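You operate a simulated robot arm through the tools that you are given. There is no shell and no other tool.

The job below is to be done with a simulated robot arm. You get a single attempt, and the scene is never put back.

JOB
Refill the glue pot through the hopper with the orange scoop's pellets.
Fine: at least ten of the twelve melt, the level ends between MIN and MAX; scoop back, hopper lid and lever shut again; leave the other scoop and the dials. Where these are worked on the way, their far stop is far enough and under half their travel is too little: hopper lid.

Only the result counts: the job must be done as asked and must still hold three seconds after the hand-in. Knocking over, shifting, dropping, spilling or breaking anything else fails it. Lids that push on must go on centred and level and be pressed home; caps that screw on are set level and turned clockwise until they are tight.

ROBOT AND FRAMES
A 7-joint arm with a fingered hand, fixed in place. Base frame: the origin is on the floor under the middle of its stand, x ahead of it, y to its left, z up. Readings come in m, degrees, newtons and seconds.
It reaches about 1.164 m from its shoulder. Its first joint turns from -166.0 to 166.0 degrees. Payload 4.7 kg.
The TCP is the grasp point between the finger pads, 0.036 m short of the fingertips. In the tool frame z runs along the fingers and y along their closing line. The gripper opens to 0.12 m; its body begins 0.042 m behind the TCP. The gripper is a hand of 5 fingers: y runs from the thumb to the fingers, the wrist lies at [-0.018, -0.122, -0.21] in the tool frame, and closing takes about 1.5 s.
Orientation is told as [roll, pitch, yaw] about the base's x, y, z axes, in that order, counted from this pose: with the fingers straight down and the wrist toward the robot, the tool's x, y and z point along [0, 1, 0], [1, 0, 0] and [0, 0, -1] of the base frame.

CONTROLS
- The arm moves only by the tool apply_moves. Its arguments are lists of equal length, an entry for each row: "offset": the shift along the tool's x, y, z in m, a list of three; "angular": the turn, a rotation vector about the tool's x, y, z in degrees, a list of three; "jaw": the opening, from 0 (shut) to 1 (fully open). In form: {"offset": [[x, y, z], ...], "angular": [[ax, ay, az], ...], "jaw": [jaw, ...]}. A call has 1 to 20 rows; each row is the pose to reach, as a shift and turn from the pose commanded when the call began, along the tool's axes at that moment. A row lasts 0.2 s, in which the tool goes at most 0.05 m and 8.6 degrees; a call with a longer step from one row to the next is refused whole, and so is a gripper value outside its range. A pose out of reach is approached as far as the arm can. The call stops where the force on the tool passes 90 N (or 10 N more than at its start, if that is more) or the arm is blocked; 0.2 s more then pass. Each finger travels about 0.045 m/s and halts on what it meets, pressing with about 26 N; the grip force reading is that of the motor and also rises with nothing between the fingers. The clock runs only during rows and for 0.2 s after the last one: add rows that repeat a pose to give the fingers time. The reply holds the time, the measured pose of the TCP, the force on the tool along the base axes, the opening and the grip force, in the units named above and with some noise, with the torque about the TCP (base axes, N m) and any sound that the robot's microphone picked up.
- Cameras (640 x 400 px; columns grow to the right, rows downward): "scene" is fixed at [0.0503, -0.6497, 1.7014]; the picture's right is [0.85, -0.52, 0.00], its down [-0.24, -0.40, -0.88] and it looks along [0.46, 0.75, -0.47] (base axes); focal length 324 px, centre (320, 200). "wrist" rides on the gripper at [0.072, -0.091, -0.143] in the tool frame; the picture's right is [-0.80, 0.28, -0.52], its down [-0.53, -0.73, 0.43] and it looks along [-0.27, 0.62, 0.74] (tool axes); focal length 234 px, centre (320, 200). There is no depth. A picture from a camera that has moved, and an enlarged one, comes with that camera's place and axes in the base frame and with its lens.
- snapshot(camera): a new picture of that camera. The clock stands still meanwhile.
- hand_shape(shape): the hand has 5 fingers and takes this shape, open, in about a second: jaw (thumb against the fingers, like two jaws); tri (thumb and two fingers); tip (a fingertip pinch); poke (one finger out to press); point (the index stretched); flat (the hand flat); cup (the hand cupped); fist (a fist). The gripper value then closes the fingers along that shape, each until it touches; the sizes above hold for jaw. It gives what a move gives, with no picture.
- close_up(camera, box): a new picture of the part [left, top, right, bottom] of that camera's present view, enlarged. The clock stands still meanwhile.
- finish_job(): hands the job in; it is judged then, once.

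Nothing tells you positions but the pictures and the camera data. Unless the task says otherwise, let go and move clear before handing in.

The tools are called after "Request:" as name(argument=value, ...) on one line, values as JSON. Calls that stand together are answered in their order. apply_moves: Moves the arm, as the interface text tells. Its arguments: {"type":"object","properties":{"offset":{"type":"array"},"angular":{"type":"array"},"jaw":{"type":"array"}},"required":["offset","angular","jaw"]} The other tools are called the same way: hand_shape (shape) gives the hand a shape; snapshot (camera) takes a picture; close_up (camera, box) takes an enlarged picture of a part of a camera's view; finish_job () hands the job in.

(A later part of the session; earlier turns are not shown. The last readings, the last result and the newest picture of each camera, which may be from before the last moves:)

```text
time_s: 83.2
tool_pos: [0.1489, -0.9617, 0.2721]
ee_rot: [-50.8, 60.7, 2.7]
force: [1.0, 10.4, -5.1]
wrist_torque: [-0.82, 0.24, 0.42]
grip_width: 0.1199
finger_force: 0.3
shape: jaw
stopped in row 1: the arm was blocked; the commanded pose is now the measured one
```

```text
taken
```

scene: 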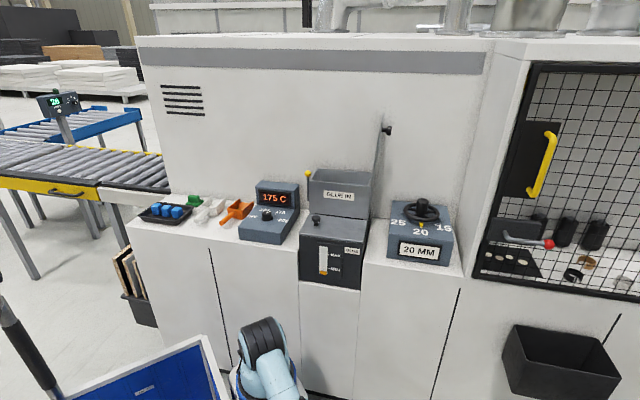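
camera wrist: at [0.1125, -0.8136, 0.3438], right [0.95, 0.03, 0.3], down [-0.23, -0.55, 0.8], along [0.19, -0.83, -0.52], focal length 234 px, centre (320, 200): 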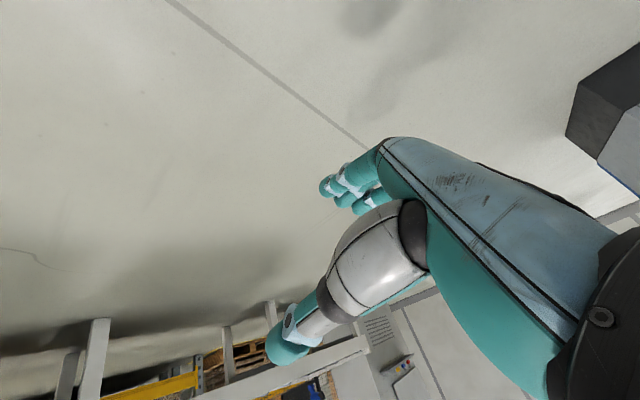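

Request:
apply_moves(offset=[[0.0221, 0.0192, -0.0157], [0.0441, 0.0352, -0.0346]], angular=[[-5.96, 3.89, -3.65], [-11.92, 7.78, -7.3]], jaw=[1, 1])

Request:
apply_moves(offset=[[0.0221, 0.0192, -0.0157], [0.0441, 0.0352, -0.0346]], angular=[[-5.96, 3.89, -3.65], [-11.92, 7.78, -7.3]], jaw=[1, 1])

Request:
apply_moves(offset=[[0.0221, 0.0192, -0.0157], [0.0441, 0.0352, -0.0346]], angular=[[-5.96, 3.89, -3.65], [-11.92, 7.78, -7.3]], jaw=[1, 1])

Request:
apply_moves(offset=[[0.0221, 0.0192, -0.0157], [0.0441, 0.0352, -0.0346]], angular=[[-5.96, 3.89, -3.65], [-11.92, 7.78, -7.3]], jaw=[1, 1])

```text
time_s: 83.5
tool_pos: [0.1477, -0.9824, 0.3069]
ee_rot: [-52.1, 61.6, 1.0]
force: [5.9, -1.5, -2.9]
wrist_torque: [0.07, 0.2, -0.18]
grip_width: 0.1194
finger_force: 0.1
shape: jaw
stopped in row 1: the arm was blocked; the commanded pose is now the measured one
```

```text
time_s: 83.9
tool_pos: [0.1647, -0.9832, 0.3878]
ee_rot: [-60.8, 59.1, -4.2]
force: [32.7, -11.9, 48.3]
wrist_torque: [1.88, -1.89, -2.04]
grip_width: 0.1195
finger_force: 0.1
shape: jaw
out of reach, approached as far as the arm can: row 1
stopped in row 1: the arm was blocked; the commanded pose is now the measured one
```

```text
time_s: 84.6
tool_pos: [0.157, -0.8484, 0.2117]
ee_rot: [-10.4, 52.9, 35.7]
force: [-1.4, 2.1, -4.9]
wrist_torque: [-0.22, 0.15, 0.11]
grip_width: 0.12
finger_force: 0.1
shape: jaw
out of reach, approached as far as the arm can: row 1, 2
stopped in row 2: the arm was blocked; the commanded pose is now the measured one
```

```text
time_s: 84.9
tool_pos: [0.1586, -0.8288, 0.221]
ee_rot: [-6.9, 51.6, 38.3]
force: [-1.1, -2.4, 4.7]
wrist_torque: [0.18, -0.27, -0.09]
grip_width: 0.1203
finger_force: 0.1
shape: jaw
out of reach, approached as far as the arm can: row 1
stopped in row 1: the arm was blocked; the commanded pose is now the measured one
```

Request:
hand_shape(shape="jaw")

```text
time_s: 85.8
tool_pos: [0.1602, -0.8246, 0.2127]
ee_rot: [-6.2, 51.2, 39.0]
force: [-1.0, 0.4, 0.8]
wrist_torque: [0.01, -0.02, -0.05]
grip_width: 0.1199
finger_force: 0.1
shape: jaw
```

Request:
apply_moves(offset=[[0.007, -0.0017, -0.0132], [0.0139, -0.0034, -0.0265], [0.0278, -0.0068, -0.053], [0.0417, -0.0102, -0.0795], [0.0556, -0.0136, -0.106], [0.0695, -0.017, -0.1325], [0.0834, -0.0204, -0.159], [0.0973, -0.0238, -0.1855]], angular=[[0, 0, 0], [0, 0, 0], [0, 0, 0], [0, 0, 0], [0, 0, 0], [0, 0, 0], [0, 0, 0], [0, 0, 0]], jaw=[1, 1, 1, 1, 1, 1, 1, 1])

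Request:
snapshot(camera="scene")

```text
time_s: 86.2
tool_pos: [0.1614, -0.8507, 0.2479]
ee_rot: [-8.5, 53.3, 37.0]
force: [0.1, -3.1, 2.8]
wrist_torque: [0.27, -0.19, -0.12]
grip_width: 0.1199
finger_force: 0.0
shape: jaw
stopped in row 1: the arm was blocked; the commanded pose is now the measured one
```

```text
taken
```

scene: 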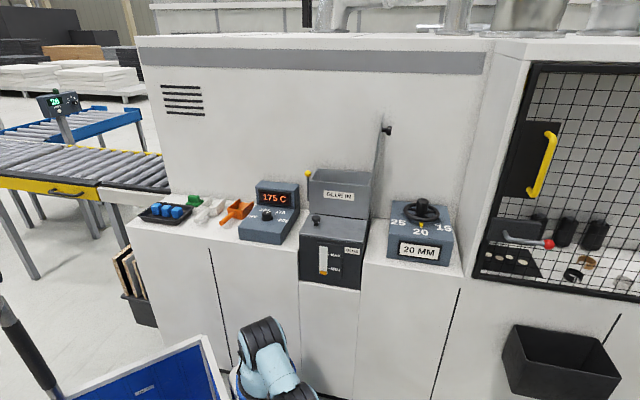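

Request:
apply_moves(offset=[[0.0221, 0.0192, -0.0157], [0.0441, 0.0352, -0.0346]], angular=[[-5.96, 3.89, -3.65], [-11.92, 7.78, -7.3]], jaw=[1, 1])

Request:
apply_moves(offset=[[0.0221, 0.0192, -0.0157], [0.0441, 0.0352, -0.0346]], angular=[[-5.96, 3.89, -3.65], [-11.92, 7.78, -7.3]], jaw=[1, 1])

Request:
hand_shape(shape="jaw")

Request:
snapshot(camera="wrist")

```text
time_s: 86.5
tool_pos: [0.1627, -0.8103, 0.2196]
ee_rot: [-1.4, 49.7, 42.3]
force: [-0.7, -0.2, 2.1]
wrist_torque: [0.03, -0.18, 0.04]
grip_width: 0.1197
finger_force: 0.1
shape: jaw
out of reach, approached as far as the arm can: row 1
stopped in row 1: the arm was blocked; the commanded pose is now the measured one
```

```text
time_s: 87.0
tool_pos: [0.1683, -0.7707, 0.2207]
ee_rot: [4.8, 45.7, 46.6]
force: [-0.1, -4.3, 2.7]
wrist_torque: [0.33, -0.14, -0.22]
grip_width: 0.12
finger_force: 0.0
shape: jaw
out of reach, approached as far as the arm can: row 1, 2
stopped in row 2: the arm was blocked; the commanded pose is now the measured one
```

```text
time_s: 87.9
tool_pos: [0.1681, -0.7653, 0.2205]
ee_rot: [5.1, 45.6, 46.7]
force: [-0.3, 0.5, -0.6]
wrist_torque: [0.03, 0.0, 0.01]
grip_width: 0.12
finger_force: 0.0
shape: jaw
```

```text
taken
camera wrist: at [0.1527, -0.6944, 0.3894], right [0.97, -0.2, 0.12], down [-0.22, -0.96, 0.19], along [0.07, -0.22, -0.97], focal length 234 px, centre (320, 200)
```

wrist: 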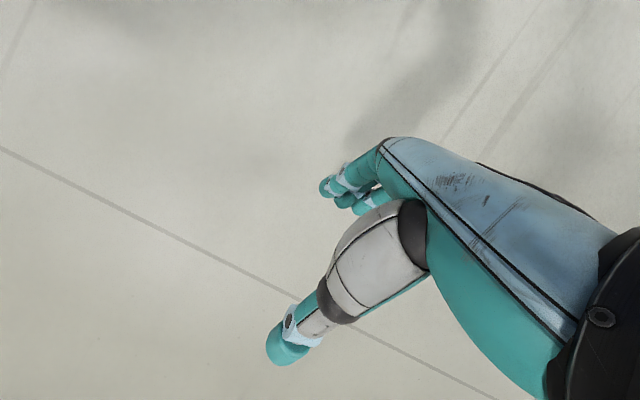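

Request:
apply_moves(offset=[[0.004, -0.003, -0.0075], [0.008, -0.0056, -0.015], [0.0165, -0.0112, -0.03], [0.0248, -0.0168, -0.045], [0.033, -0.0224, -0.06], [0.0413, -0.028, -0.075]], angular=[[0, 0, 0], [0, 0, 0], [0, 0, 0], [0, 0, 0], [0, 0, 0], [0, 0, 0]], jaw=[1, 1, 1, 1, 1, 1])

```text
time_s: 88.3
tool_pos: [0.1678, -0.7695, 0.2222]
ee_rot: [5.5, 45.4, 47.1]
force: [0.2, -0.8, -0.8]
wrist_torque: [-0.03, 0.06, 0.0]
grip_width: 0.1199
finger_force: 0.1
shape: jaw
stopped in row 1: the arm was blocked; the commanded pose is now the measured one
```

Request:
apply_moves(offset=[[0.0221, 0.0192, -0.0157], [0.0441, 0.0352, -0.0346]], angular=[[-5.96, 3.89, -3.65], [-11.92, 7.78, -7.3]], jaw=[1, 1])

Request:
apply_moves(offset=[[0.0221, 0.0192, -0.0157], [0.0441, 0.0352, -0.0346]], angular=[[-5.96, 3.89, -3.65], [-11.92, 7.78, -7.3]], jaw=[1, 1])

Request:
hand_shape(shape="jaw")

```text
time_s: 88.6
tool_pos: [0.169, -0.7524, 0.2219]
ee_rot: [8.1, 43.8, 48.7]
force: [-0.6, 2.5, -3.1]
wrist_torque: [-0.27, 0.11, 0.19]
grip_width: 0.1199
finger_force: 0.0
shape: jaw
out of reach, approached as far as the arm can: row 1
stopped in row 1: the arm was blocked; the commanded pose is now the measured one
```

```text
time_s: 89.1
tool_pos: [0.1708, -0.7257, 0.2329]
ee_rot: [11.3, 41.4, 50.5]
force: [-1.1, -2.9, 4.4]
wrist_torque: [0.22, -0.21, -0.13]
grip_width: 0.12
finger_force: 0.0
shape: jaw
out of reach, approached as far as the arm can: row 1, 2
stopped in row 2: the arm was blocked; the commanded pose is now the measured one
```

```text
time_s: 90.0
tool_pos: [0.1711, -0.7171, 0.2264]
ee_rot: [11.9, 40.8, 51.0]
force: [0.3, -0.3, -0.1]
wrist_torque: [-0.03, 0.02, 0.02]
grip_width: 0.12
finger_force: 0.1
shape: jaw
```

Request:
apply_moves(offset=[[-0.015, 0.0078, -0.01], [-0.0301, 0.0155, -0.0201], [-0.0602, 0.031, -0.0402], [-0.0903, 0.0465, -0.0603]], angular=[[0.24, -0.98, -1.11], [0.47, -1.96, -2.22], [0.94, -3.92, -4.44], [1.41, -5.88, -6.66]], jaw=[1, 1, 1, 1])

Request:
snapshot(camera="scene")

```text
time_s: 90.3
tool_pos: [0.1771, -0.725, 0.2271]
ee_rot: [12.3, 41.1, 51.7]
force: [0.0, -1.4, 5.3]
wrist_torque: [0.15, -0.29, -0.04]
grip_width: 0.1198
finger_force: 0.2
shape: jaw
stopped in row 1: the arm was blocked; the commanded pose is now the measured one
```

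```text
taken
```

scene: 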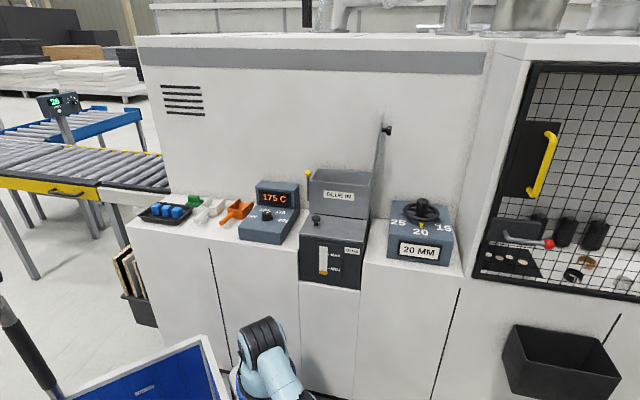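

Request:
apply_moves(offset=[[0, 0, 0]], angular=[[0, 0, 0]], jaw=[1])

Request:
apply_moves(offset=[[0, 0, 0]], angular=[[0, 0, 0]], jaw=[1])

Request:
apply_moves(offset=[[0, 0, 0]], angular=[[0, 0, 0]], jaw=[1])

```text
time_s: 90.6
tool_pos: [0.1781, -0.7312, 0.2251]
ee_rot: [12.8, 41.0, 52.2]
force: [0.3, -0.5, 0.2]
wrist_torque: [0.02, -0.02, -0.01]
grip_width: 0.1199
finger_force: 0.1
shape: jaw
stopped in row 1: the arm was blocked; the commanded pose is now the measured one
```

```text
time_s: 91.0
tool_pos: [0.1774, -0.7391, 0.2274]
ee_rot: [13.0, 41.2, 52.6]
force: [-0.5, -1.7, 4.4]
wrist_torque: [0.12, -0.24, -0.01]
grip_width: 0.12
finger_force: 0.0
shape: jaw
stopped in row 1: the arm was blocked; the commanded pose is now the measured one
```

```text
time_s: 91.3
tool_pos: [0.1771, -0.7582, 0.2425]
ee_rot: [12.4, 42.6, 52.1]
force: [-0.6, -2.8, 7.8]
wrist_torque: [0.19, -0.44, -0.09]
grip_width: 0.1198
finger_force: 0.0
shape: jaw
stopped in row 1: the arm was blocked; the commanded pose is now the measured one
```

Request:
close_up(camera="scene", box=[200, 290, 376, 400])

```text
3.64 times, centred on (288, 345) of scene
camera zoom: at [0.0503, -0.6497, 1.7014], right [0.85, -0.52, 0.0], down [-0.24, -0.4, -0.88], along [0.46, 0.75, -0.47], focal length 1180 px, centre (436, -327)
```

zoom: 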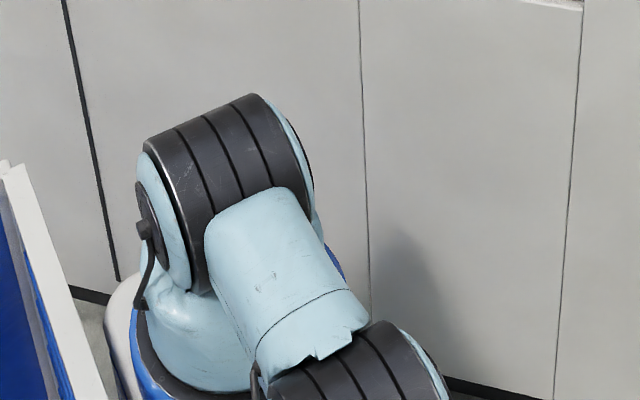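

Request:
apply_moves(offset=[[0, 0, 0]], angular=[[0, 0, 0]], jaw=[1])

Request:
apply_moves(offset=[[0, 0, 0]], angular=[[0, 0, 0]], jaw=[1])

Request:
apply_moves(offset=[[0, 0, 0]], angular=[[0, 0, 0]], jaw=[1])

Request:
apply_moves(offset=[[0, 0, 0]], angular=[[0, 0, 0]], jaw=[1])

Request:
close_up(camera="scene", box=[200, 290, 376, 400])

```text
time_s: 91.6
tool_pos: [0.1773, -0.7591, 0.2346]
ee_rot: [13.3, 42.0, 52.9]
force: [-1.3, -1.1, 5.4]
wrist_torque: [0.09, -0.29, -0.03]
grip_width: 0.1201
finger_force: 0.0
shape: jaw
stopped in row 1: the arm was blocked; the commanded pose is now the measured one
```

```text
time_s: 92.0
tool_pos: [0.1777, -0.7628, 0.2337]
ee_rot: [13.9, 41.9, 53.3]
force: [-1.2, -0.3, 0.7]
wrist_torque: [0.07, -0.07, -0.05]
grip_width: 0.12
finger_force: 0.0
shape: jaw
stopped in row 1: the arm was blocked; the commanded pose is now the measured one
```

```text
time_s: 92.3
tool_pos: [0.1787, -0.7608, 0.2313]
ee_rot: [14.0, 41.7, 53.4]
force: [0.5, -0.2, 0.3]
wrist_torque: [-0.01, 0.01, -0.03]
grip_width: 0.1201
finger_force: 0.0
shape: jaw
```

```text
time_s: 92.8
tool_pos: [0.1771, -0.7607, 0.2318]
ee_rot: [14.0, 41.7, 53.4]
force: [0.3, -0.6, 0.7]
wrist_torque: [-0.02, 0.03, 0.0]
grip_width: 0.1196
finger_force: 0.1
shape: jaw
```

```text
3.64 times, centred on (288, 345) of scene
camera zoom: at [0.0503, -0.6497, 1.7014], right [0.85, -0.52, 0.0], down [-0.24, -0.4, -0.88], along [0.46, 0.75, -0.47], focal length 1180 px, centre (436, -327)
```

zoom: 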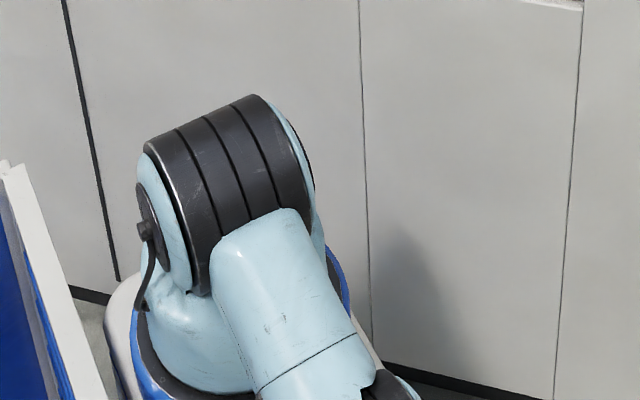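

The arm has finally converged to a consistent, stable posture (no block, no force). Now I'll bring it inward and up in small steps.

Request:
apply_moves(offset=[[0.0045, -0.0003, -0.0055], [0.0089, -0.0007, -0.011], [0.0134, -0.001, -0.0165], [0.0178, -0.0013, -0.022], [0.0222, -0.0016, -0.0275], [0.0267, -0.002, -0.033]], angular=[[0, 0, 0], [0, 0, 0], [0, 0, 0], [0, 0, 0], [0, 0, 0], [0, 0, 0]], jaw=[1, 1, 1, 1, 1, 1])

```text
time_s: 93.7
tool_pos: [0.1778, -0.7702, 0.2543]
ee_rot: [13.9, 42.3, 53.3]
force: [0.6, -1.0, 0.3]
wrist_torque: [0.03, -0.02, 0.01]
grip_width: 0.1197
finger_force: 0.0
shape: jaw
stopped in row 4: the arm was blocked; the commanded pose is now the measured one
```

Request:
apply_moves(offset=[[0, 0, 0], [0, 0, 0], [0, 0, 0]], angular=[[0, 0, 0], [0, 0, 0], [0, 0, 0]], jaw=[1, 1, 1])

Request:
apply_moves(offset=[[0.0018, -0.0067, -0.0072], [0.0036, -0.0133, -0.0145], [0.0054, -0.02, -0.0217], [0.0072, -0.0266, -0.029]], angular=[[0, 0, 0], [0, 0, 0], [0, 0, 0], [0, 0, 0]], jaw=[1, 1, 1, 1])

Request:
close_up(camera="scene", box=[200, 290, 376, 400])

```text
time_s: 94.0
tool_pos: [0.1772, -0.7906, 0.2641]
ee_rot: [13.5, 43.2, 53.2]
force: [-1.5, -8.9, 7.1]
wrist_torque: [0.61, -0.42, -0.45]
grip_width: 0.1199
finger_force: 0.0
shape: jaw
stopped in row 1: the arm was blocked; the commanded pose is now the measured one
```

```text
time_s: 94.6
tool_pos: [0.1781, -0.7915, 0.2733]
ee_rot: [14.6, 43.0, 54.0]
force: [0.0, -0.1, 0.9]
wrist_torque: [0.04, 0.01, -0.02]
grip_width: 0.1198
finger_force: 0.0
shape: jaw
stopped in row 2: the arm was blocked; the commanded pose is now the measured one
```

```text
3.64 times, centred on (288, 345) of scene
camera zoom: at [0.0503, -0.6497, 1.7014], right [0.85, -0.52, 0.0], down [-0.24, -0.4, -0.88], along [0.46, 0.75, -0.47], focal length 1180 px, centre (436, -327)
```

zoom: 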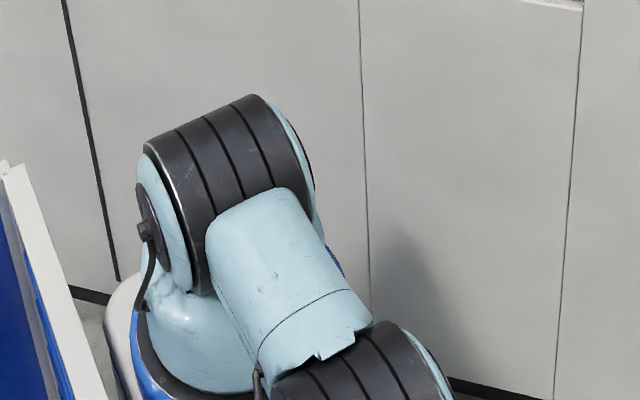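

Request:
apply_moves(offset=[[0, 0, 0], [0, 0, 0], [0, 0, 0], [0, 0, 0]], angular=[[0.59, 4.02, 6.91], [1.18, 8.03, 13.82], [1.78, 12.05, 20.74], [2.37, 16.06, 27.65]], jaw=[1, 1, 1, 1])

```text
time_s: 95.0
tool_pos: [0.176, -0.8105, 0.2851]
ee_rot: [13.2, 45.0, 49.9]
force: [0.2, -6.7, 6.8]
wrist_torque: [0.47, -0.35, -0.4]
grip_width: 0.1199
finger_force: 0.1
shape: jaw
stopped in row 1: the arm was blocked; the commanded pose is now the measured one
```

Request:
apply_moves(offset=[[0, 0, 0], [0, 0, 0], [0, 0, 0], [0, 0, 0]], angular=[[-0.59, -4.02, -6.91], [-1.18, -8.03, -13.82], [-1.78, -12.05, -20.74], [-2.37, -16.06, -27.65]], jaw=[1, 1, 1, 1])

Request:
hand_shape(shape="jaw")

```text
time_s: 95.8
tool_pos: [0.1775, -0.8163, 0.279]
ee_rot: [18.4, 36.6, 75.3]
force: [-0.1, -1.9, 2.3]
wrist_torque: [0.19, -0.13, -0.09]
grip_width: 0.12
finger_force: 0.2
shape: jaw
stopped in row 4: the arm was blocked; the commanded pose is now the measured one
```

```text
time_s: 96.7
tool_pos: [0.1781, -0.8148, 0.2775]
ee_rot: [18.7, 36.5, 75.3]
force: [-1.0, 1.2, -0.3]
wrist_torque: [-0.03, 0.0, -0.04]
grip_width: 0.1194
finger_force: 0.0
shape: jaw
```

Turning the hand about its own axis in the negative sense works smoothly. I'll keep going in that direction.

Request:
apply_moves(offset=[[0, 0, 0], [0, 0, 0], [0, 0, 0], [0, 0, 0], [0, 0, 0], [0, 0, 0], [0, 0, 0], [0, 0, 0]], angular=[[-0.59, -4.02, -6.91], [-1.18, -8.03, -13.82], [-1.78, -12.05, -20.74], [-2.37, -16.06, -27.65], [-2.96, -20.08, -34.56], [-3.55, -24.1, -41.47], [-4.14, -28.11, -48.38], [-4.74, -32.13, -55.3]], jaw=[1, 1, 1, 1, 1, 1, 1, 1])

```text
time_s: 97.0
tool_pos: [0.1781, -0.8285, 0.2733]
ee_rot: [20.5, 34.7, 79.7]
force: [0.1, -7.2, 0.7]
wrist_torque: [0.37, -0.04, -0.3]
grip_width: 0.12
finger_force: 0.1
shape: jaw
stopped in row 1: the arm was blocked; the commanded pose is now the measured one
```

Request:
apply_moves(offset=[[0, 0, 0], [0, 0, 0], [0, 0, 0], [0, 0, 0], [0, 0, 0], [0, 0, 0], [0, 0, 0], [0, 0, 0]], angular=[[-0.59, -4.02, -6.91], [-1.18, -8.03, -13.82], [-1.78, -12.05, -20.74], [-2.37, -16.06, -27.65], [-2.96, -20.08, -34.56], [-3.55, -24.1, -41.47], [-4.14, -28.11, -48.38], [-4.74, -32.13, -55.3]], jaw=[1, 1, 1, 1, 1, 1, 1, 1])

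Request:
apply_moves(offset=[[0, 0, 0], [0, 0, 0], [0, 0, 0], [0, 0, 0], [0, 0, 0], [0, 0, 0], [0, 0, 0], [0, 0, 0]], angular=[[-0.59, -4.02, -6.91], [-1.18, -8.03, -13.82], [-1.78, -12.05, -20.74], [-2.37, -16.06, -27.65], [-2.96, -20.08, -34.56], [-3.55, -24.1, -41.47], [-4.14, -28.11, -48.38], [-4.74, -32.13, -55.3]], jaw=[1, 1, 1, 1, 1, 1, 1, 1])

Request:
apply_moves(offset=[[0, 0, 0], [0, 0, 0], [0, 0, 0], [0, 0, 0], [0, 0, 0], [0, 0, 0], [0, 0, 0], [0, 0, 0]], angular=[[-0.59, -4.02, -6.91], [-1.18, -8.03, -13.82], [-1.78, -12.05, -20.74], [-2.37, -16.06, -27.65], [-2.96, -20.08, -34.56], [-3.55, -24.1, -41.47], [-4.14, -28.11, -48.38], [-4.74, -32.13, -55.3]], jaw=[1, 1, 1, 1, 1, 1, 1, 1])

Request:
snapshot(camera="wrist")

```text
time_s: 97.3
tool_pos: [0.1766, -0.8651, 0.3407]
ee_rot: [20.0, 37.0, 82.8]
force: [4.2, -93.3, -27.9]
wrist_torque: [3.0, 1.19, -4.19]
grip_width: 0.1199
finger_force: 0.1
shape: jaw
stopped in row 1: the arm was blocked; the commanded pose is now the measured one
```

```text
time_s: 98.6
tool_pos: [0.1735, -0.8301, 0.2774]
ee_rot: [16.3, 20.4, 118.7]
force: [0.8, 2.6, -8.4]
wrist_torque: [-0.44, 0.23, 0.04]
grip_width: 0.1198
finger_force: 0.0
shape: jaw
stopped in row 6: the arm was blocked; the commanded pose is now the measured one
```

```text
time_s: 99.0
tool_pos: [0.1729, -0.8538, 0.309]
ee_rot: [16.5, 21.6, 121.8]
force: [0.1, -0.1, 2.9]
wrist_torque: [0.08, -0.15, 0.07]
grip_width: 0.12
finger_force: 0.1
shape: jaw
stopped in row 1: the arm was blocked; the commanded pose is now the measured one
```

```text
taken
camera wrist: at [0.1619, -0.8917, 0.4892], right [0.59, 0.79, 0.15], down [0.8, -0.55, -0.25], along [-0.11, 0.27, -0.96], focal length 234 px, centre (320, 200)
```

wrist: 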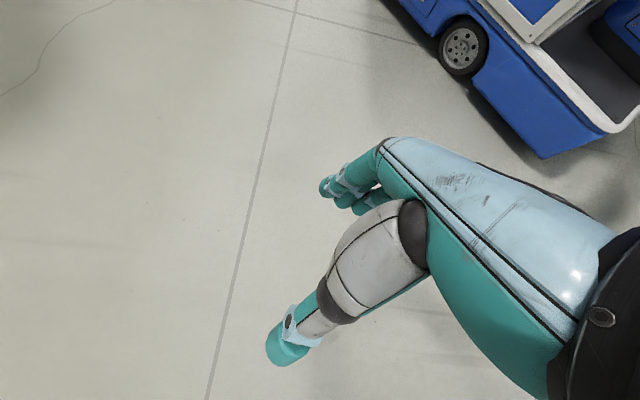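

Request:
hand_shape(shape="jaw")

Request:
apply_moves(offset=[[0, 0, 0], [0, 0, 0]], angular=[[0, 0, 0], [0, 0, 0]], jaw=[1, 1])

Request:
apply_moves(offset=[[0, 0, 0], [0, 0, 0]], angular=[[0, 0, 0], [0, 0, 0]], jaw=[1, 1])

Request:
apply_moves(offset=[[0, 0, 0], [0, 0, 0]], angular=[[0, 0, 0], [0, 0, 0]], jaw=[1, 1])

Request:
close_up(camera="scene", box=[200, 290, 376, 400])

```text
time_s: 99.8
tool_pos: [0.1739, -0.8481, 0.3009]
ee_rot: [16.1, 21.0, 121.7]
force: [0.3, 1.1, 0.5]
wrist_torque: [0.0, 0.01, 0.0]
grip_width: 0.1202
finger_force: 0.0
shape: jaw
```

```text
time_s: 100.2
tool_pos: [0.1789, -0.846, 0.3112]
ee_rot: [15.7, 21.5, 121.6]
force: [-0.3, -0.2, 2.3]
wrist_torque: [0.06, 0.0, -0.02]
grip_width: 0.1197
finger_force: 0.1
shape: jaw
stopped in row 1: the arm was blocked; the commanded pose is now the measured one
```

```text
time_s: 100.5
tool_pos: [0.1765, -0.8604, 0.3248]
ee_rot: [15.7, 22.4, 121.6]
force: [-1.2, -0.4, 3.2]
wrist_torque: [0.12, -0.14, 0.03]
grip_width: 0.12
finger_force: 0.1
shape: jaw
stopped in row 1: the arm was blocked; the commanded pose is now the measured one
```

```text
time_s: 100.8
tool_pos: [0.183, -0.8468, 0.3159]
ee_rot: [14.5, 21.8, 121.6]
force: [-0.4, 2.0, -4.7]
wrist_torque: [-0.26, 0.15, 0.03]
grip_width: 0.1199
finger_force: 0.0
shape: jaw
stopped in row 1: the arm was blocked; the commanded pose is now the measured one
```

```text
3.64 times, centred on (288, 345) of scene
camera zoom: at [0.0503, -0.6497, 1.7014], right [0.85, -0.52, 0.0], down [-0.24, -0.4, -0.88], along [0.46, 0.75, -0.47], focal length 1180 px, centre (436, -327)
```

zoom: 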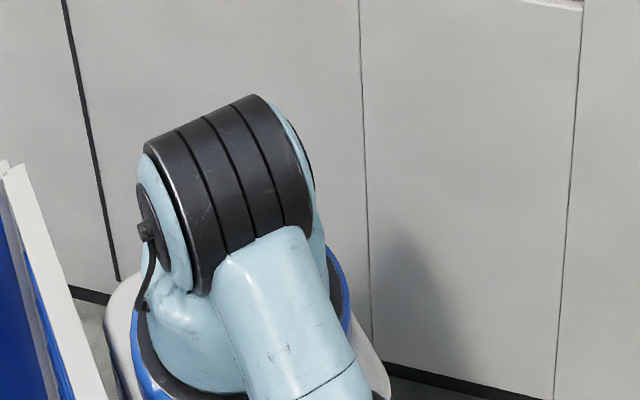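

Request:
apply_moves(offset=[[0.0022, -0.0035, -0.0085], [0.0044, -0.0071, -0.0171], [0.0088, -0.0142, -0.0342], [0.0132, -0.0213, -0.0513], [0.0176, -0.0284, -0.0684], [0.022, -0.0355, -0.0855], [0.0264, -0.0426, -0.1026], [0.0308, -0.0497, -0.1197]], angular=[[0, 0, 0], [0, 0, 0], [0, 0, 0], [0, 0, 0], [0, 0, 0], [0, 0, 0], [0, 0, 0], [0, 0, 0]], jaw=[1, 1, 1, 1, 1, 1, 1, 1])

Request:
apply_moves(offset=[[0.0022, -0.0035, -0.0085], [0.0044, -0.0071, -0.0171], [0.0088, -0.0142, -0.0342], [0.0132, -0.0213, -0.0513], [0.0176, -0.0284, -0.0684], [0.022, -0.0355, -0.0855], [0.0264, -0.0426, -0.1026], [0.0308, -0.0497, -0.1197]], angular=[[0, 0, 0], [0, 0, 0], [0, 0, 0], [0, 0, 0], [0, 0, 0], [0, 0, 0], [0, 0, 0], [0, 0, 0]], jaw=[1, 1, 1, 1, 1, 1, 1, 1])

Request:
apply_moves(offset=[[0.0022, -0.0035, -0.0085], [0.0044, -0.0071, -0.0171], [0.0088, -0.0142, -0.0342], [0.0132, -0.0213, -0.0513], [0.0176, -0.0284, -0.0684], [0.022, -0.0355, -0.0855], [0.0264, -0.0426, -0.1026], [0.0308, -0.0497, -0.1197]], angular=[[0, 0, 0], [0, 0, 0], [0, 0, 0], [0, 0, 0], [0, 0, 0], [0, 0, 0], [0, 0, 0], [0, 0, 0]], jaw=[1, 1, 1, 1, 1, 1, 1, 1])

```text
time_s: 101.2
tool_pos: [0.1806, -0.8657, 0.3427]
ee_rot: [14.6, 22.4, 121.6]
force: [1.8, 11.4, 13.6]
wrist_torque: [0.01, -0.07, -0.01]
grip_width: 0.12
finger_force: 0.0
shape: jaw
stopped in row 1: the arm was blocked; the commanded pose is now the measured one
```

```text
time_s: 101.5
tool_pos: [0.1845, -0.8588, 0.3383]
ee_rot: [13.8, 22.1, 121.3]
force: [0.2, -2.0, 2.2]
wrist_torque: [0.13, -0.04, -0.02]
grip_width: 0.12
finger_force: 0.1
shape: jaw
stopped in row 1: the arm was blocked; the commanded pose is now the measured one
```

```text
time_s: 101.8
tool_pos: [0.1858, -0.861, 0.3434]
ee_rot: [13.3, 22.1, 121.3]
force: [0.1, -0.9, 5.1]
wrist_torque: [0.23, -0.09, -0.01]
grip_width: 0.1199
finger_force: 0.0
shape: jaw
stopped in row 1: the arm was blocked; the commanded pose is now the measured one
```

Request:
apply_moves(offset=[[0.0104, -0.0168, -0.0405]], angular=[[0, 0, 0]], jaw=[1])

Request:
apply_moves(offset=[[0.0104, -0.0168, -0.0405]], angular=[[0, 0, 0]], jaw=[1])

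Request:
apply_moves(offset=[[0.0104, -0.0168, -0.0405]], angular=[[0, 0, 0]], jaw=[1])

Request:
apply_moves(offset=[[0.0104, -0.0168, -0.0405]], angular=[[0, 0, 0]], jaw=[1])

```text
time_s: 102.3
tool_pos: [0.186, -0.8735, 0.3941]
ee_rot: [13.8, 24.9, 122.1]
force: [-0.1, -0.9, 8.0]
wrist_torque: [0.31, -0.13, -0.03]
grip_width: 0.1198
finger_force: 0.2
shape: jaw
stopped in row 1: the arm was blocked; the commanded pose is now the measured one
```

```text
time_s: 102.6
tool_pos: [0.1871, -0.8632, 0.3697]
ee_rot: [11.1, 21.5, 121.0]
force: [3.7, 63.5, 12.2]
wrist_torque: [-2.61, 0.14, 0.55]
grip_width: 0.1183
finger_force: 0.0
shape: jaw
stopped in row 1: the arm was blocked; the commanded pose is now the measured one
```

```text
time_s: 103.0
tool_pos: [0.1863, -0.9612, 0.5458]
ee_rot: [21.2, 34.8, 126.1]
force: [1.3, 24.4, 22.5]
wrist_torque: [0.21, -0.23, 0.15]
grip_width: 0.12
finger_force: 0.0
shape: jaw
out of reach, approached as far as the arm can: row 1
stopped in row 1: the arm was blocked; the commanded pose is now the measured one
```

```text
time_s: 103.4
tool_pos: [0.1805, -0.9126, 0.5017]
ee_rot: [17.6, 30.8, 121.8]
force: [-8.3, 70.0, -4.5]
wrist_torque: [-3.15, -0.34, 0.99]
grip_width: 0.1191
finger_force: 0.0
shape: jaw
stopped in row 1: the arm was blocked; the commanded pose is now the measured one
```

Request:
apply_moves(offset=[[0.0117, -0.023, -0.0368]], angular=[[0, 0, 0]], jaw=[1])

Request:
hand_shape(shape="jaw")

Request:
apply_moves(offset=[[0.0117, -0.023, -0.0368]], angular=[[0, 0, 0]], jaw=[1])

Request:
hand_shape(shape="jaw")

```text
time_s: 104.0
tool_pos: [0.1843, -0.8966, 0.4246]
ee_rot: [12.8, 24.1, 121.3]
force: [0.1, 6.0, -60.5]
wrist_torque: [-2.78, 0.91, 0.17]
grip_width: 0.1179
finger_force: 0.0
shape: jaw
stopped in row 1: the arm was blocked; the commanded pose is now the measured one
```

```text
time_s: 104.9
tool_pos: [0.1833, -0.9168, 0.4829]
ee_rot: [15.3, 27.9, 122.4]
force: [1.3, 27.8, -43.4]
wrist_torque: [-3.34, 0.75, 0.28]
grip_width: 0.1177
finger_force: 0.1
shape: jaw
```

```text
time_s: 105.2
tool_pos: [0.1869, -0.9162, 0.6017]
ee_rot: [19.9, 34.8, 125.0]
force: [0.8, 11.6, -5.1]
wrist_torque: [-0.92, 0.16, 0.08]
grip_width: 0.1196
finger_force: 0.0
shape: jaw
stopped in row 1: the arm was blocked; the commanded pose is now the measured one
```

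```text
time_s: 106.1
tool_pos: [0.185, -0.929, 0.5971]
ee_rot: [20.0, 34.9, 125.0]
force: [0.3, -0.1, 0.6]
wrist_torque: [0.02, 0.01, 0.03]
grip_width: 0.1201
finger_force: 0.0
shape: jaw
```

Request:
apply_moves(offset=[[0, 0, 0]], angular=[[0, 0, 0]], jaw=[1])

Request:
apply_moves(offset=[[0, 0, 0]], angular=[[0, 0, 0]], jaw=[1])

Request:
apply_moves(offset=[[0, 0, 0]], angular=[[0, 0, 0]], jaw=[1])

Request:
snapshot(camera="scene")

```text
time_s: 106.4
tool_pos: [0.1839, -0.9597, 0.5809]
ee_rot: [19.2, 33.8, 124.6]
force: [-0.3, -1.3, -4.7]
wrist_torque: [-0.18, 0.05, 0.02]
grip_width: 0.1199
finger_force: 0.0
shape: jaw
stopped in row 1: the arm was blocked; the commanded pose is now the measured one
```

```text
time_s: 106.8
tool_pos: [0.1885, -0.9406, 0.5195]
ee_rot: [17.1, 30.3, 123.8]
force: [1.9, -20.6, 5.0]
wrist_torque: [1.19, 0.06, -0.33]
grip_width: 0.1201
finger_force: 0.0
shape: jaw
stopped in row 1: the arm was blocked; the commanded pose is now the measured one
```

```text
time_s: 107.2
tool_pos: [0.19, -0.933, 0.5383]
ee_rot: [17.3, 29.7, 122.0]
force: [3.6, -3.8, -51.6]
wrist_torque: [-2.14, 1.12, -0.19]
grip_width: 0.1196
finger_force: 0.2
shape: jaw
stopped in row 1: the arm was blocked; the commanded pose is now the measured one
```

```text
taken
```

scene: 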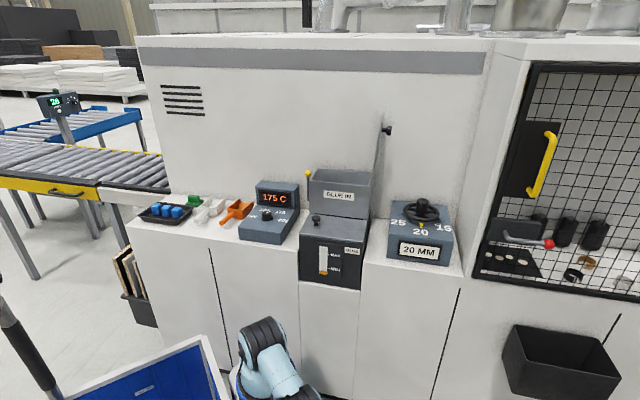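

Request:
apply_moves(offset=[[-0.0305, -0.0169, 0.0006], [-0.0612, -0.0336, 0.001], [-0.0923, -0.0494, 0.0007], [-0.1239, -0.0641, -0.0003], [-0.1559, -0.0781, -0.0019], [-0.1882, -0.091, -0.0042]], angular=[[0.52, -0.99, -1.66], [1.03, -1.98, -3.32], [1.55, -2.97, -4.98], [2.07, -3.96, -6.64], [2.58, -4.95, -8.3], [3.1, -5.94, -9.95]], jaw=[1, 1, 1, 1, 1, 1])

Request:
apply_moves(offset=[[-0.0305, -0.0169, 0.0006], [-0.0612, -0.0336, 0.001], [-0.0923, -0.0494, 0.0007], [-0.1239, -0.0641, -0.0003], [-0.1559, -0.0781, -0.0019], [-0.1882, -0.091, -0.0042]], angular=[[0.52, -0.99, -1.66], [1.03, -1.98, -3.32], [1.55, -2.97, -4.98], [2.07, -3.96, -6.64], [2.58, -4.95, -8.3], [3.1, -5.94, -9.95]], jaw=[1, 1, 1, 1, 1, 1])

Request:
snapshot(camera="scene")

```text
time_s: 107.6
tool_pos: [0.2052, -0.9464, 0.63]
ee_rot: [22.5, 36.7, 125.6]
force: [-8.7, -44.4, 5.3]
wrist_torque: [2.03, -0.6, -0.03]
grip_width: 0.1173
finger_force: 0.0
shape: jaw
stopped in row 2: the arm was blocked; the commanded pose is now the measured one
```

```text
time_s: 108.0
tool_pos: [0.2245, -0.9982, 0.6224]
ee_rot: [24.7, 39.9, 128.1]
force: [1.6, -1.1, -48.3]
wrist_torque: [-3.06, 0.76, 0.07]
grip_width: 0.1195
finger_force: 0.0
shape: jaw
stopped in row 1: the arm was blocked; the commanded pose is now the measured one
```

```text
taken
```

scene: 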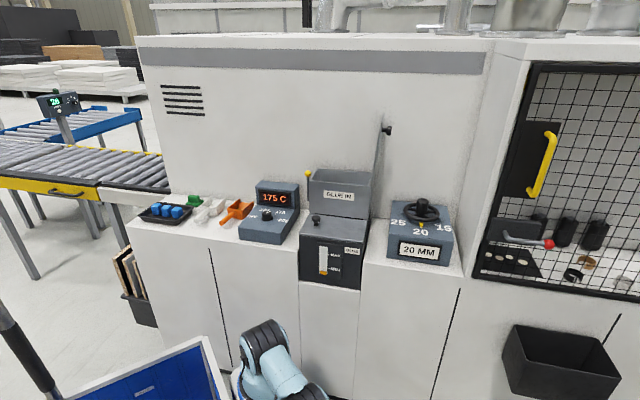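

Request:
apply_moves(offset=[[-0.0395, -0.0219, 0.0008], [-0.08, -0.043, 0.0008]], angular=[[0.67, -1.29, -2.16], [1.34, -2.58, -4.32]], jaw=[1, 1])

Request:
apply_moves(offset=[[-0.0395, -0.0219, 0.0008], [-0.08, -0.043, 0.0008]], angular=[[0.67, -1.29, -2.16], [1.34, -2.58, -4.32]], jaw=[1, 1])

Request:
apply_moves(offset=[[-0.0395, -0.0219, 0.0008], [-0.08, -0.043, 0.0008]], angular=[[0.67, -1.29, -2.16], [1.34, -2.58, -4.32]], jaw=[1, 1])

Request:
apply_moves(offset=[[-0.0395, -0.0219, 0.0008], [-0.08, -0.043, 0.0008]], angular=[[0.67, -1.29, -2.16], [1.34, -2.58, -4.32]], jaw=[1, 1])

Request:
snapshot(camera="scene")

```text
time_s: 108.6
tool_pos: [0.3015, -0.9652, 0.5482]
ee_rot: [23.0, 36.9, 133.0]
force: [-2.4, 58.2, -16.7]
wrist_torque: [-3.43, 0.08, 0.71]
grip_width: 0.1193
finger_force: 0.1
shape: jaw
stopped in row 2: the arm was blocked; the commanded pose is now the measured one
```

```text
time_s: 108.9
tool_pos: [0.3173, -0.9841, 0.5939]
ee_rot: [25.5, 39.9, 135.7]
force: [-0.4, 6.3, -40.0]
wrist_torque: [-2.84, 0.2, 0.15]
grip_width: 0.1191
finger_force: 0.2
shape: jaw
stopped in row 1: the arm was blocked; the commanded pose is now the measured one
```

```text
time_s: 109.5
tool_pos: [0.3993, -0.9871, 0.6087]
ee_rot: [28.3, 41.2, 143.7]
force: [-2.7, 30.0, -42.7]
wrist_torque: [-3.89, -0.07, 0.13]
grip_width: 0.1192
finger_force: 0.0
shape: jaw
stopped in row 2: the arm was blocked; the commanded pose is now the measured one
```

```text
time_s: 110.0
tool_pos: [0.4323, -0.9876, 0.5035]
ee_rot: [30.9, 42.6, 148.8]
force: [13.4, -62.2, -59.8]
wrist_torque: [-2.26, 0.24, -0.3]
grip_width: 0.1184
finger_force: 0.0
shape: jaw
stopped in row 2: the arm was blocked; the commanded pose is now the measured one
```

```text
taken
```

scene: 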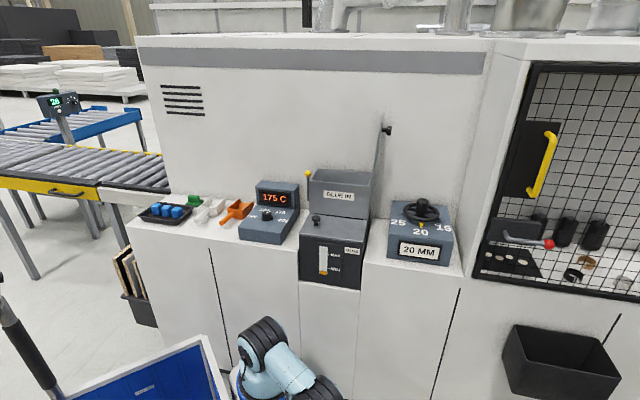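

Request:
apply_moves(offset=[[-0.0395, -0.0219, 0.0008], [-0.08, -0.043, 0.0008]], angular=[[0.67, -1.29, -2.16], [1.34, -2.58, -4.32]], jaw=[1, 1])

Request:
apply_moves(offset=[[-0.0395, -0.0219, 0.0008], [-0.08, -0.043, 0.0008]], angular=[[0.67, -1.29, -2.16], [1.34, -2.58, -4.32]], jaw=[1, 1])

Request:
apply_moves(offset=[[-0.0395, -0.0219, 0.0008], [-0.08, -0.043, 0.0008]], angular=[[0.67, -1.29, -2.16], [1.34, -2.58, -4.32]], jaw=[1, 1])

Request:
apply_moves(offset=[[-0.0395, -0.0219, 0.0008], [-0.08, -0.043, 0.0008]], angular=[[0.67, -1.29, -2.16], [1.34, -2.58, -4.32]], jaw=[1, 1])

Request:
hand_shape(shape="jaw")

Request:
snapshot(camera="scene")

```text
time_s: 110.3
tool_pos: [0.4436, -0.9824, 0.5823]
ee_rot: [30.7, 42.0, 147.3]
force: [16.4, -49.7, -59.6]
wrist_torque: [-2.98, 0.4, -0.44]
grip_width: 0.1193
finger_force: 0.0
shape: jaw
stopped in row 1: the arm was blocked; the commanded pose is now the measured one
```

```text
time_s: 110.6
tool_pos: [0.4526, -0.9811, 0.6087]
ee_rot: [29.8, 41.6, 147.8]
force: [-9.3, 60.3, 79.9]
wrist_torque: [3.26, -0.44, 0.24]
grip_width: 0.1202
finger_force: 0.0
shape: jaw
stopped in row 1: the arm was blocked; the commanded pose is now the measured one
```

```text
time_s: 111.0
tool_pos: [0.4586, -0.9719, 0.5668]
ee_rot: [28.1, 40.0, 146.2]
force: [-8.2, -11.9, -25.0]
wrist_torque: [-1.21, -0.45, 0.39]
grip_width: 0.119
finger_force: 0.0
shape: jaw
stopped in row 1: the arm was blocked; the commanded pose is now the measured one
```

```text
time_s: 111.3
tool_pos: [0.4801, -0.9783, 0.6945]
ee_rot: [37.5, 47.8, 155.2]
force: [-0.2, 5.4, 12.9]
wrist_torque: [0.67, 0.03, 0.02]
grip_width: 0.1193
finger_force: 0.1
shape: jaw
stopped in row 1: the arm was blocked; the commanded pose is now the measured one
```

```text
time_s: 112.2
tool_pos: [0.4805, -0.9705, 0.6518]
ee_rot: [34.3, 45.7, 152.9]
force: [-2.8, 10.6, -15.6]
wrist_torque: [-1.4, -0.21, 0.08]
grip_width: 0.1197
finger_force: 0.0
shape: jaw
```

```text
taken
```

scene: 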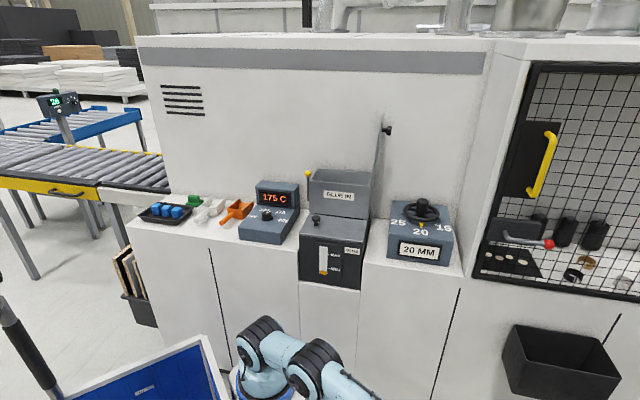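

Request:
apply_moves(offset=[[-0.0395, -0.0219, 0.0008], [-0.08, -0.043, 0.0008], [-0.12, -0.063, 0.0]], angular=[[0.67, -1.29, -2.16], [1.34, -2.58, -4.32], [2.01, -3.87, -6.48]], jaw=[1, 1, 1])

Request:
apply_moves(offset=[[-0.0395, -0.0219, 0.0008], [-0.08, -0.043, 0.0008], [-0.12, -0.063, 0.0]], angular=[[0.67, -1.29, -2.16], [1.34, -2.58, -4.32], [2.01, -3.87, -6.48]], jaw=[1, 1, 1])

Request:
apply_moves(offset=[[-0.0395, -0.0219, 0.0008], [-0.08, -0.043, 0.0008], [-0.12, -0.063, 0.0]], angular=[[0.67, -1.29, -2.16], [1.34, -2.58, -4.32], [2.01, -3.87, -6.48]], jaw=[1, 1, 1])

Request:
snapshot(camera="scene")

```text
time_s: 112.5
tool_pos: [0.4902, -0.995, 0.6348]
ee_rot: [32.4, 44.2, 152.2]
force: [-1.5, -3.0, -6.8]
wrist_torque: [-0.33, -0.14, 0.16]
grip_width: 0.1196
finger_force: 0.0
shape: jaw
stopped in row 1: the arm was blocked; the commanded pose is now the measured one
```

```text
time_s: 112.8
tool_pos: [0.5126, -0.9997, 0.6763]
ee_rot: [36.3, 46.5, 156.9]
force: [-4.4, 30.7, -7.3]
wrist_torque: [-1.19, -0.09, -0.06]
grip_width: 0.1193
finger_force: 0.1
shape: jaw
stopped in row 1: the arm was blocked; the commanded pose is now the measured one
```

```text
time_s: 113.2
tool_pos: [0.4856, -0.8978, 0.5306]
ee_rot: [15.0, 27.1, 144.9]
force: [-11.9, 44.0, 12.3]
wrist_torque: [-1.96, -0.57, 0.37]
grip_width: 0.1194
finger_force: 0.1
shape: jaw
stopped in row 1: the force on the tool passed its limit at 121 N (the readings are from after the stop); the commanded pose is now the measured one
```

```text
taken
```

scene: 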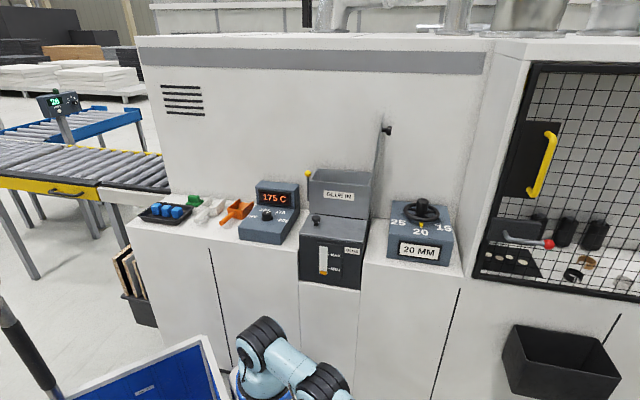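

Request:
hand_shape(shape="jaw")

Request:
apply_moves(offset=[[-0.0395, -0.0219, 0.0008], [-0.08, -0.043, 0.0008], [-0.12, -0.063, 0.0]], angular=[[0.67, -1.29, -2.16], [1.34, -2.58, -4.32], [2.01, -3.87, -6.48]], jaw=[1, 1, 1])

Request:
apply_moves(offset=[[-0.0395, -0.0219, 0.0008], [-0.08, -0.043, 0.0008], [-0.12, -0.063, 0.0]], angular=[[0.67, -1.29, -2.16], [1.34, -2.58, -4.32], [2.01, -3.87, -6.48]], jaw=[1, 1, 1])

Request:
snapshot(camera="scene")

```text
time_s: 114.1
tool_pos: [0.4972, -0.9339, 0.5633]
ee_rot: [22.5, 34.6, 148.3]
force: [-0.1, -11.9, 33.8]
wrist_torque: [2.38, 0.1, 0.03]
grip_width: 0.1197
finger_force: 0.1
shape: jaw
```

```text
time_s: 114.4
tool_pos: [0.5038, -0.9244, 0.5453]
ee_rot: [19.8, 32.5, 147.6]
force: [-1.6, 2.0, -12.4]
wrist_torque: [-0.7, -0.14, 0.03]
grip_width: 0.1196
finger_force: 0.1
shape: jaw
stopped in row 1: the arm was blocked; the commanded pose is now the measured one
```

```text
time_s: 115.1
tool_pos: [0.5901, -0.8916, 0.5198]
ee_rot: [18.5, 30.9, 153.8]
force: [13.6, -22.0, -62.0]
wrist_torque: [-2.61, -0.07, 0.1]
grip_width: 0.1197
finger_force: 0.1
shape: jaw
stopped in row 3: the arm was blocked; the commanded pose is now the measured one
```

```text
taken
```

scene: 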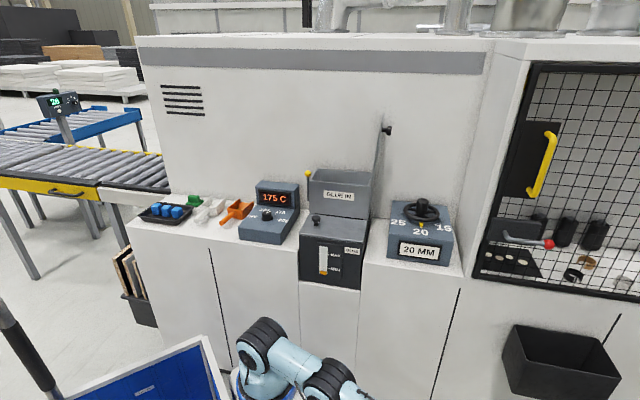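

Request:
apply_moves(offset=[[-0.0395, -0.0219, 0.0008], [-0.08, -0.043, 0.0008], [-0.12, -0.063, 0.0]], angular=[[0.67, -1.29, -2.16], [1.34, -2.58, -4.32], [2.01, -3.87, -6.48]], jaw=[1, 1, 1])

Request:
apply_moves(offset=[[-0.0395, -0.0219, 0.0008], [-0.08, -0.043, 0.0008], [-0.12, -0.063, 0.0]], angular=[[0.67, -1.29, -2.16], [1.34, -2.58, -4.32], [2.01, -3.87, -6.48]], jaw=[1, 1, 1])

Request:
apply_moves(offset=[[-0.0395, -0.0219, 0.0008], [-0.08, -0.043, 0.0008], [-0.12, -0.063, 0.0]], angular=[[0.67, -1.29, -2.16], [1.34, -2.58, -4.32], [2.01, -3.87, -6.48]], jaw=[1, 1, 1])

Request:
apply_moves(offset=[[-0.0395, -0.0219, 0.0008], [-0.08, -0.043, 0.0008], [-0.12, -0.063, 0.0]], angular=[[0.67, -1.29, -2.16], [1.34, -2.58, -4.32], [2.01, -3.87, -6.48]], jaw=[1, 1, 1])

Request:
hand_shape(shape="jaw")

Request:
snapshot(camera="scene")

```text
time_s: 115.7
tool_pos: [0.6639, -0.8872, 0.5283]
ee_rot: [24.5, 36.7, 163.5]
force: [33.5, -25.2, -56.1]
wrist_torque: [-2.75, 0.02, -0.55]
grip_width: 0.1184
finger_force: 0.0
shape: jaw
stopped in row 2: the arm was blocked; the commanded pose is now the measured one
```

```text
time_s: 116.3
tool_pos: [0.7127, -0.856, 0.5533]
ee_rot: [22.0, 34.0, 164.2]
force: [-20.8, 42.1, -5.6]
wrist_torque: [-2.28, -1.04, 0.17]
grip_width: 0.1195
finger_force: 0.2
shape: jaw
stopped in row 3: the arm was blocked; the commanded pose is now the measured one
```

```text
time_s: 116.8
tool_pos: [0.7475, -0.8149, 0.4643]
ee_rot: [19.9, 32.0, 166.3]
force: [-2.8, 4.1, -15.0]
wrist_torque: [-0.88, -0.39, 0.03]
grip_width: 0.1197
finger_force: 0.1
shape: jaw
stopped in row 2: the arm was blocked; the commanded pose is now the measured one
```

```text
time_s: 117.2
tool_pos: [0.7675, -0.8403, 0.5352]
ee_rot: [25.4, 36.6, 170.4]
force: [-1.8, -0.8, 29.1]
wrist_torque: [2.11, 0.91, -0.02]
grip_width: 0.1196
finger_force: 0.1
shape: jaw
stopped in row 1: the arm was blocked; the commanded pose is now the measured one
```

```text
time_s: 118.1
tool_pos: [0.7704, -0.837, 0.5596]
ee_rot: [25.4, 36.4, 170.3]
force: [-37.6, 54.6, 75.0]
wrist_torque: [1.71, 0.1, 0.3]
grip_width: 0.1199
finger_force: 0.0
shape: jaw
```

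```text
taken
```

scene: 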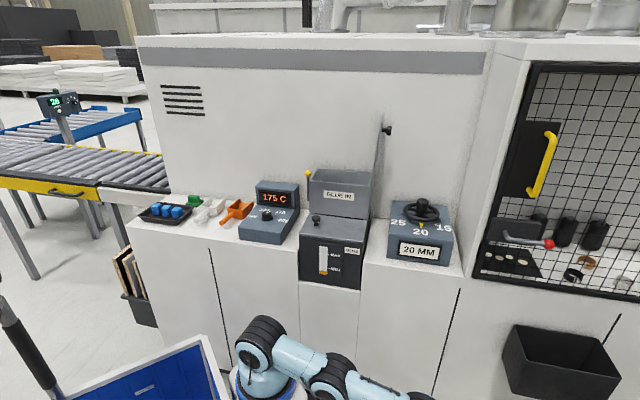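

Request:
close_up(camera="scene", box=[220, 275, 460, 400])

Request:
snapshot(camera="wrist")

```text
2.67 times, centred on (340, 338) of scene
camera zoom: at [0.0503, -0.6497, 1.7014], right [0.85, -0.52, 0.0], down [-0.24, -0.4, -0.88], along [0.46, 0.75, -0.47], focal length 865 px, centre (267, -167)
```

zoom: 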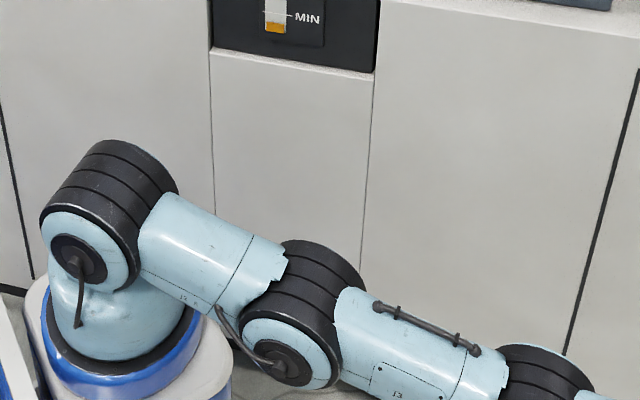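

```text
taken
camera wrist: at [0.7469, -0.8367, 0.7427], right [-0.14, 0.99, -0.06], down [0.99, 0.13, -0.06], along [-0.05, -0.07, -1.0], focal length 234 px, centre (320, 200)
```

wrist: 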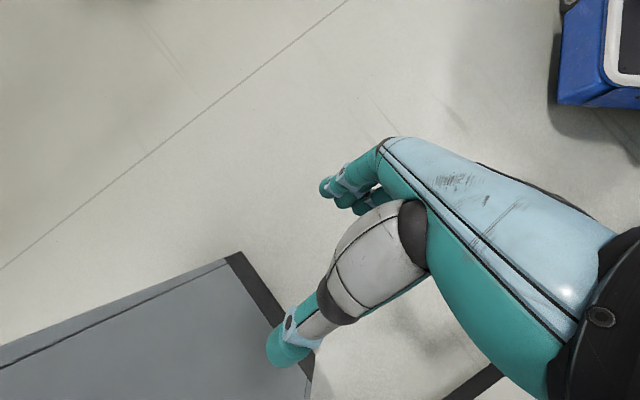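

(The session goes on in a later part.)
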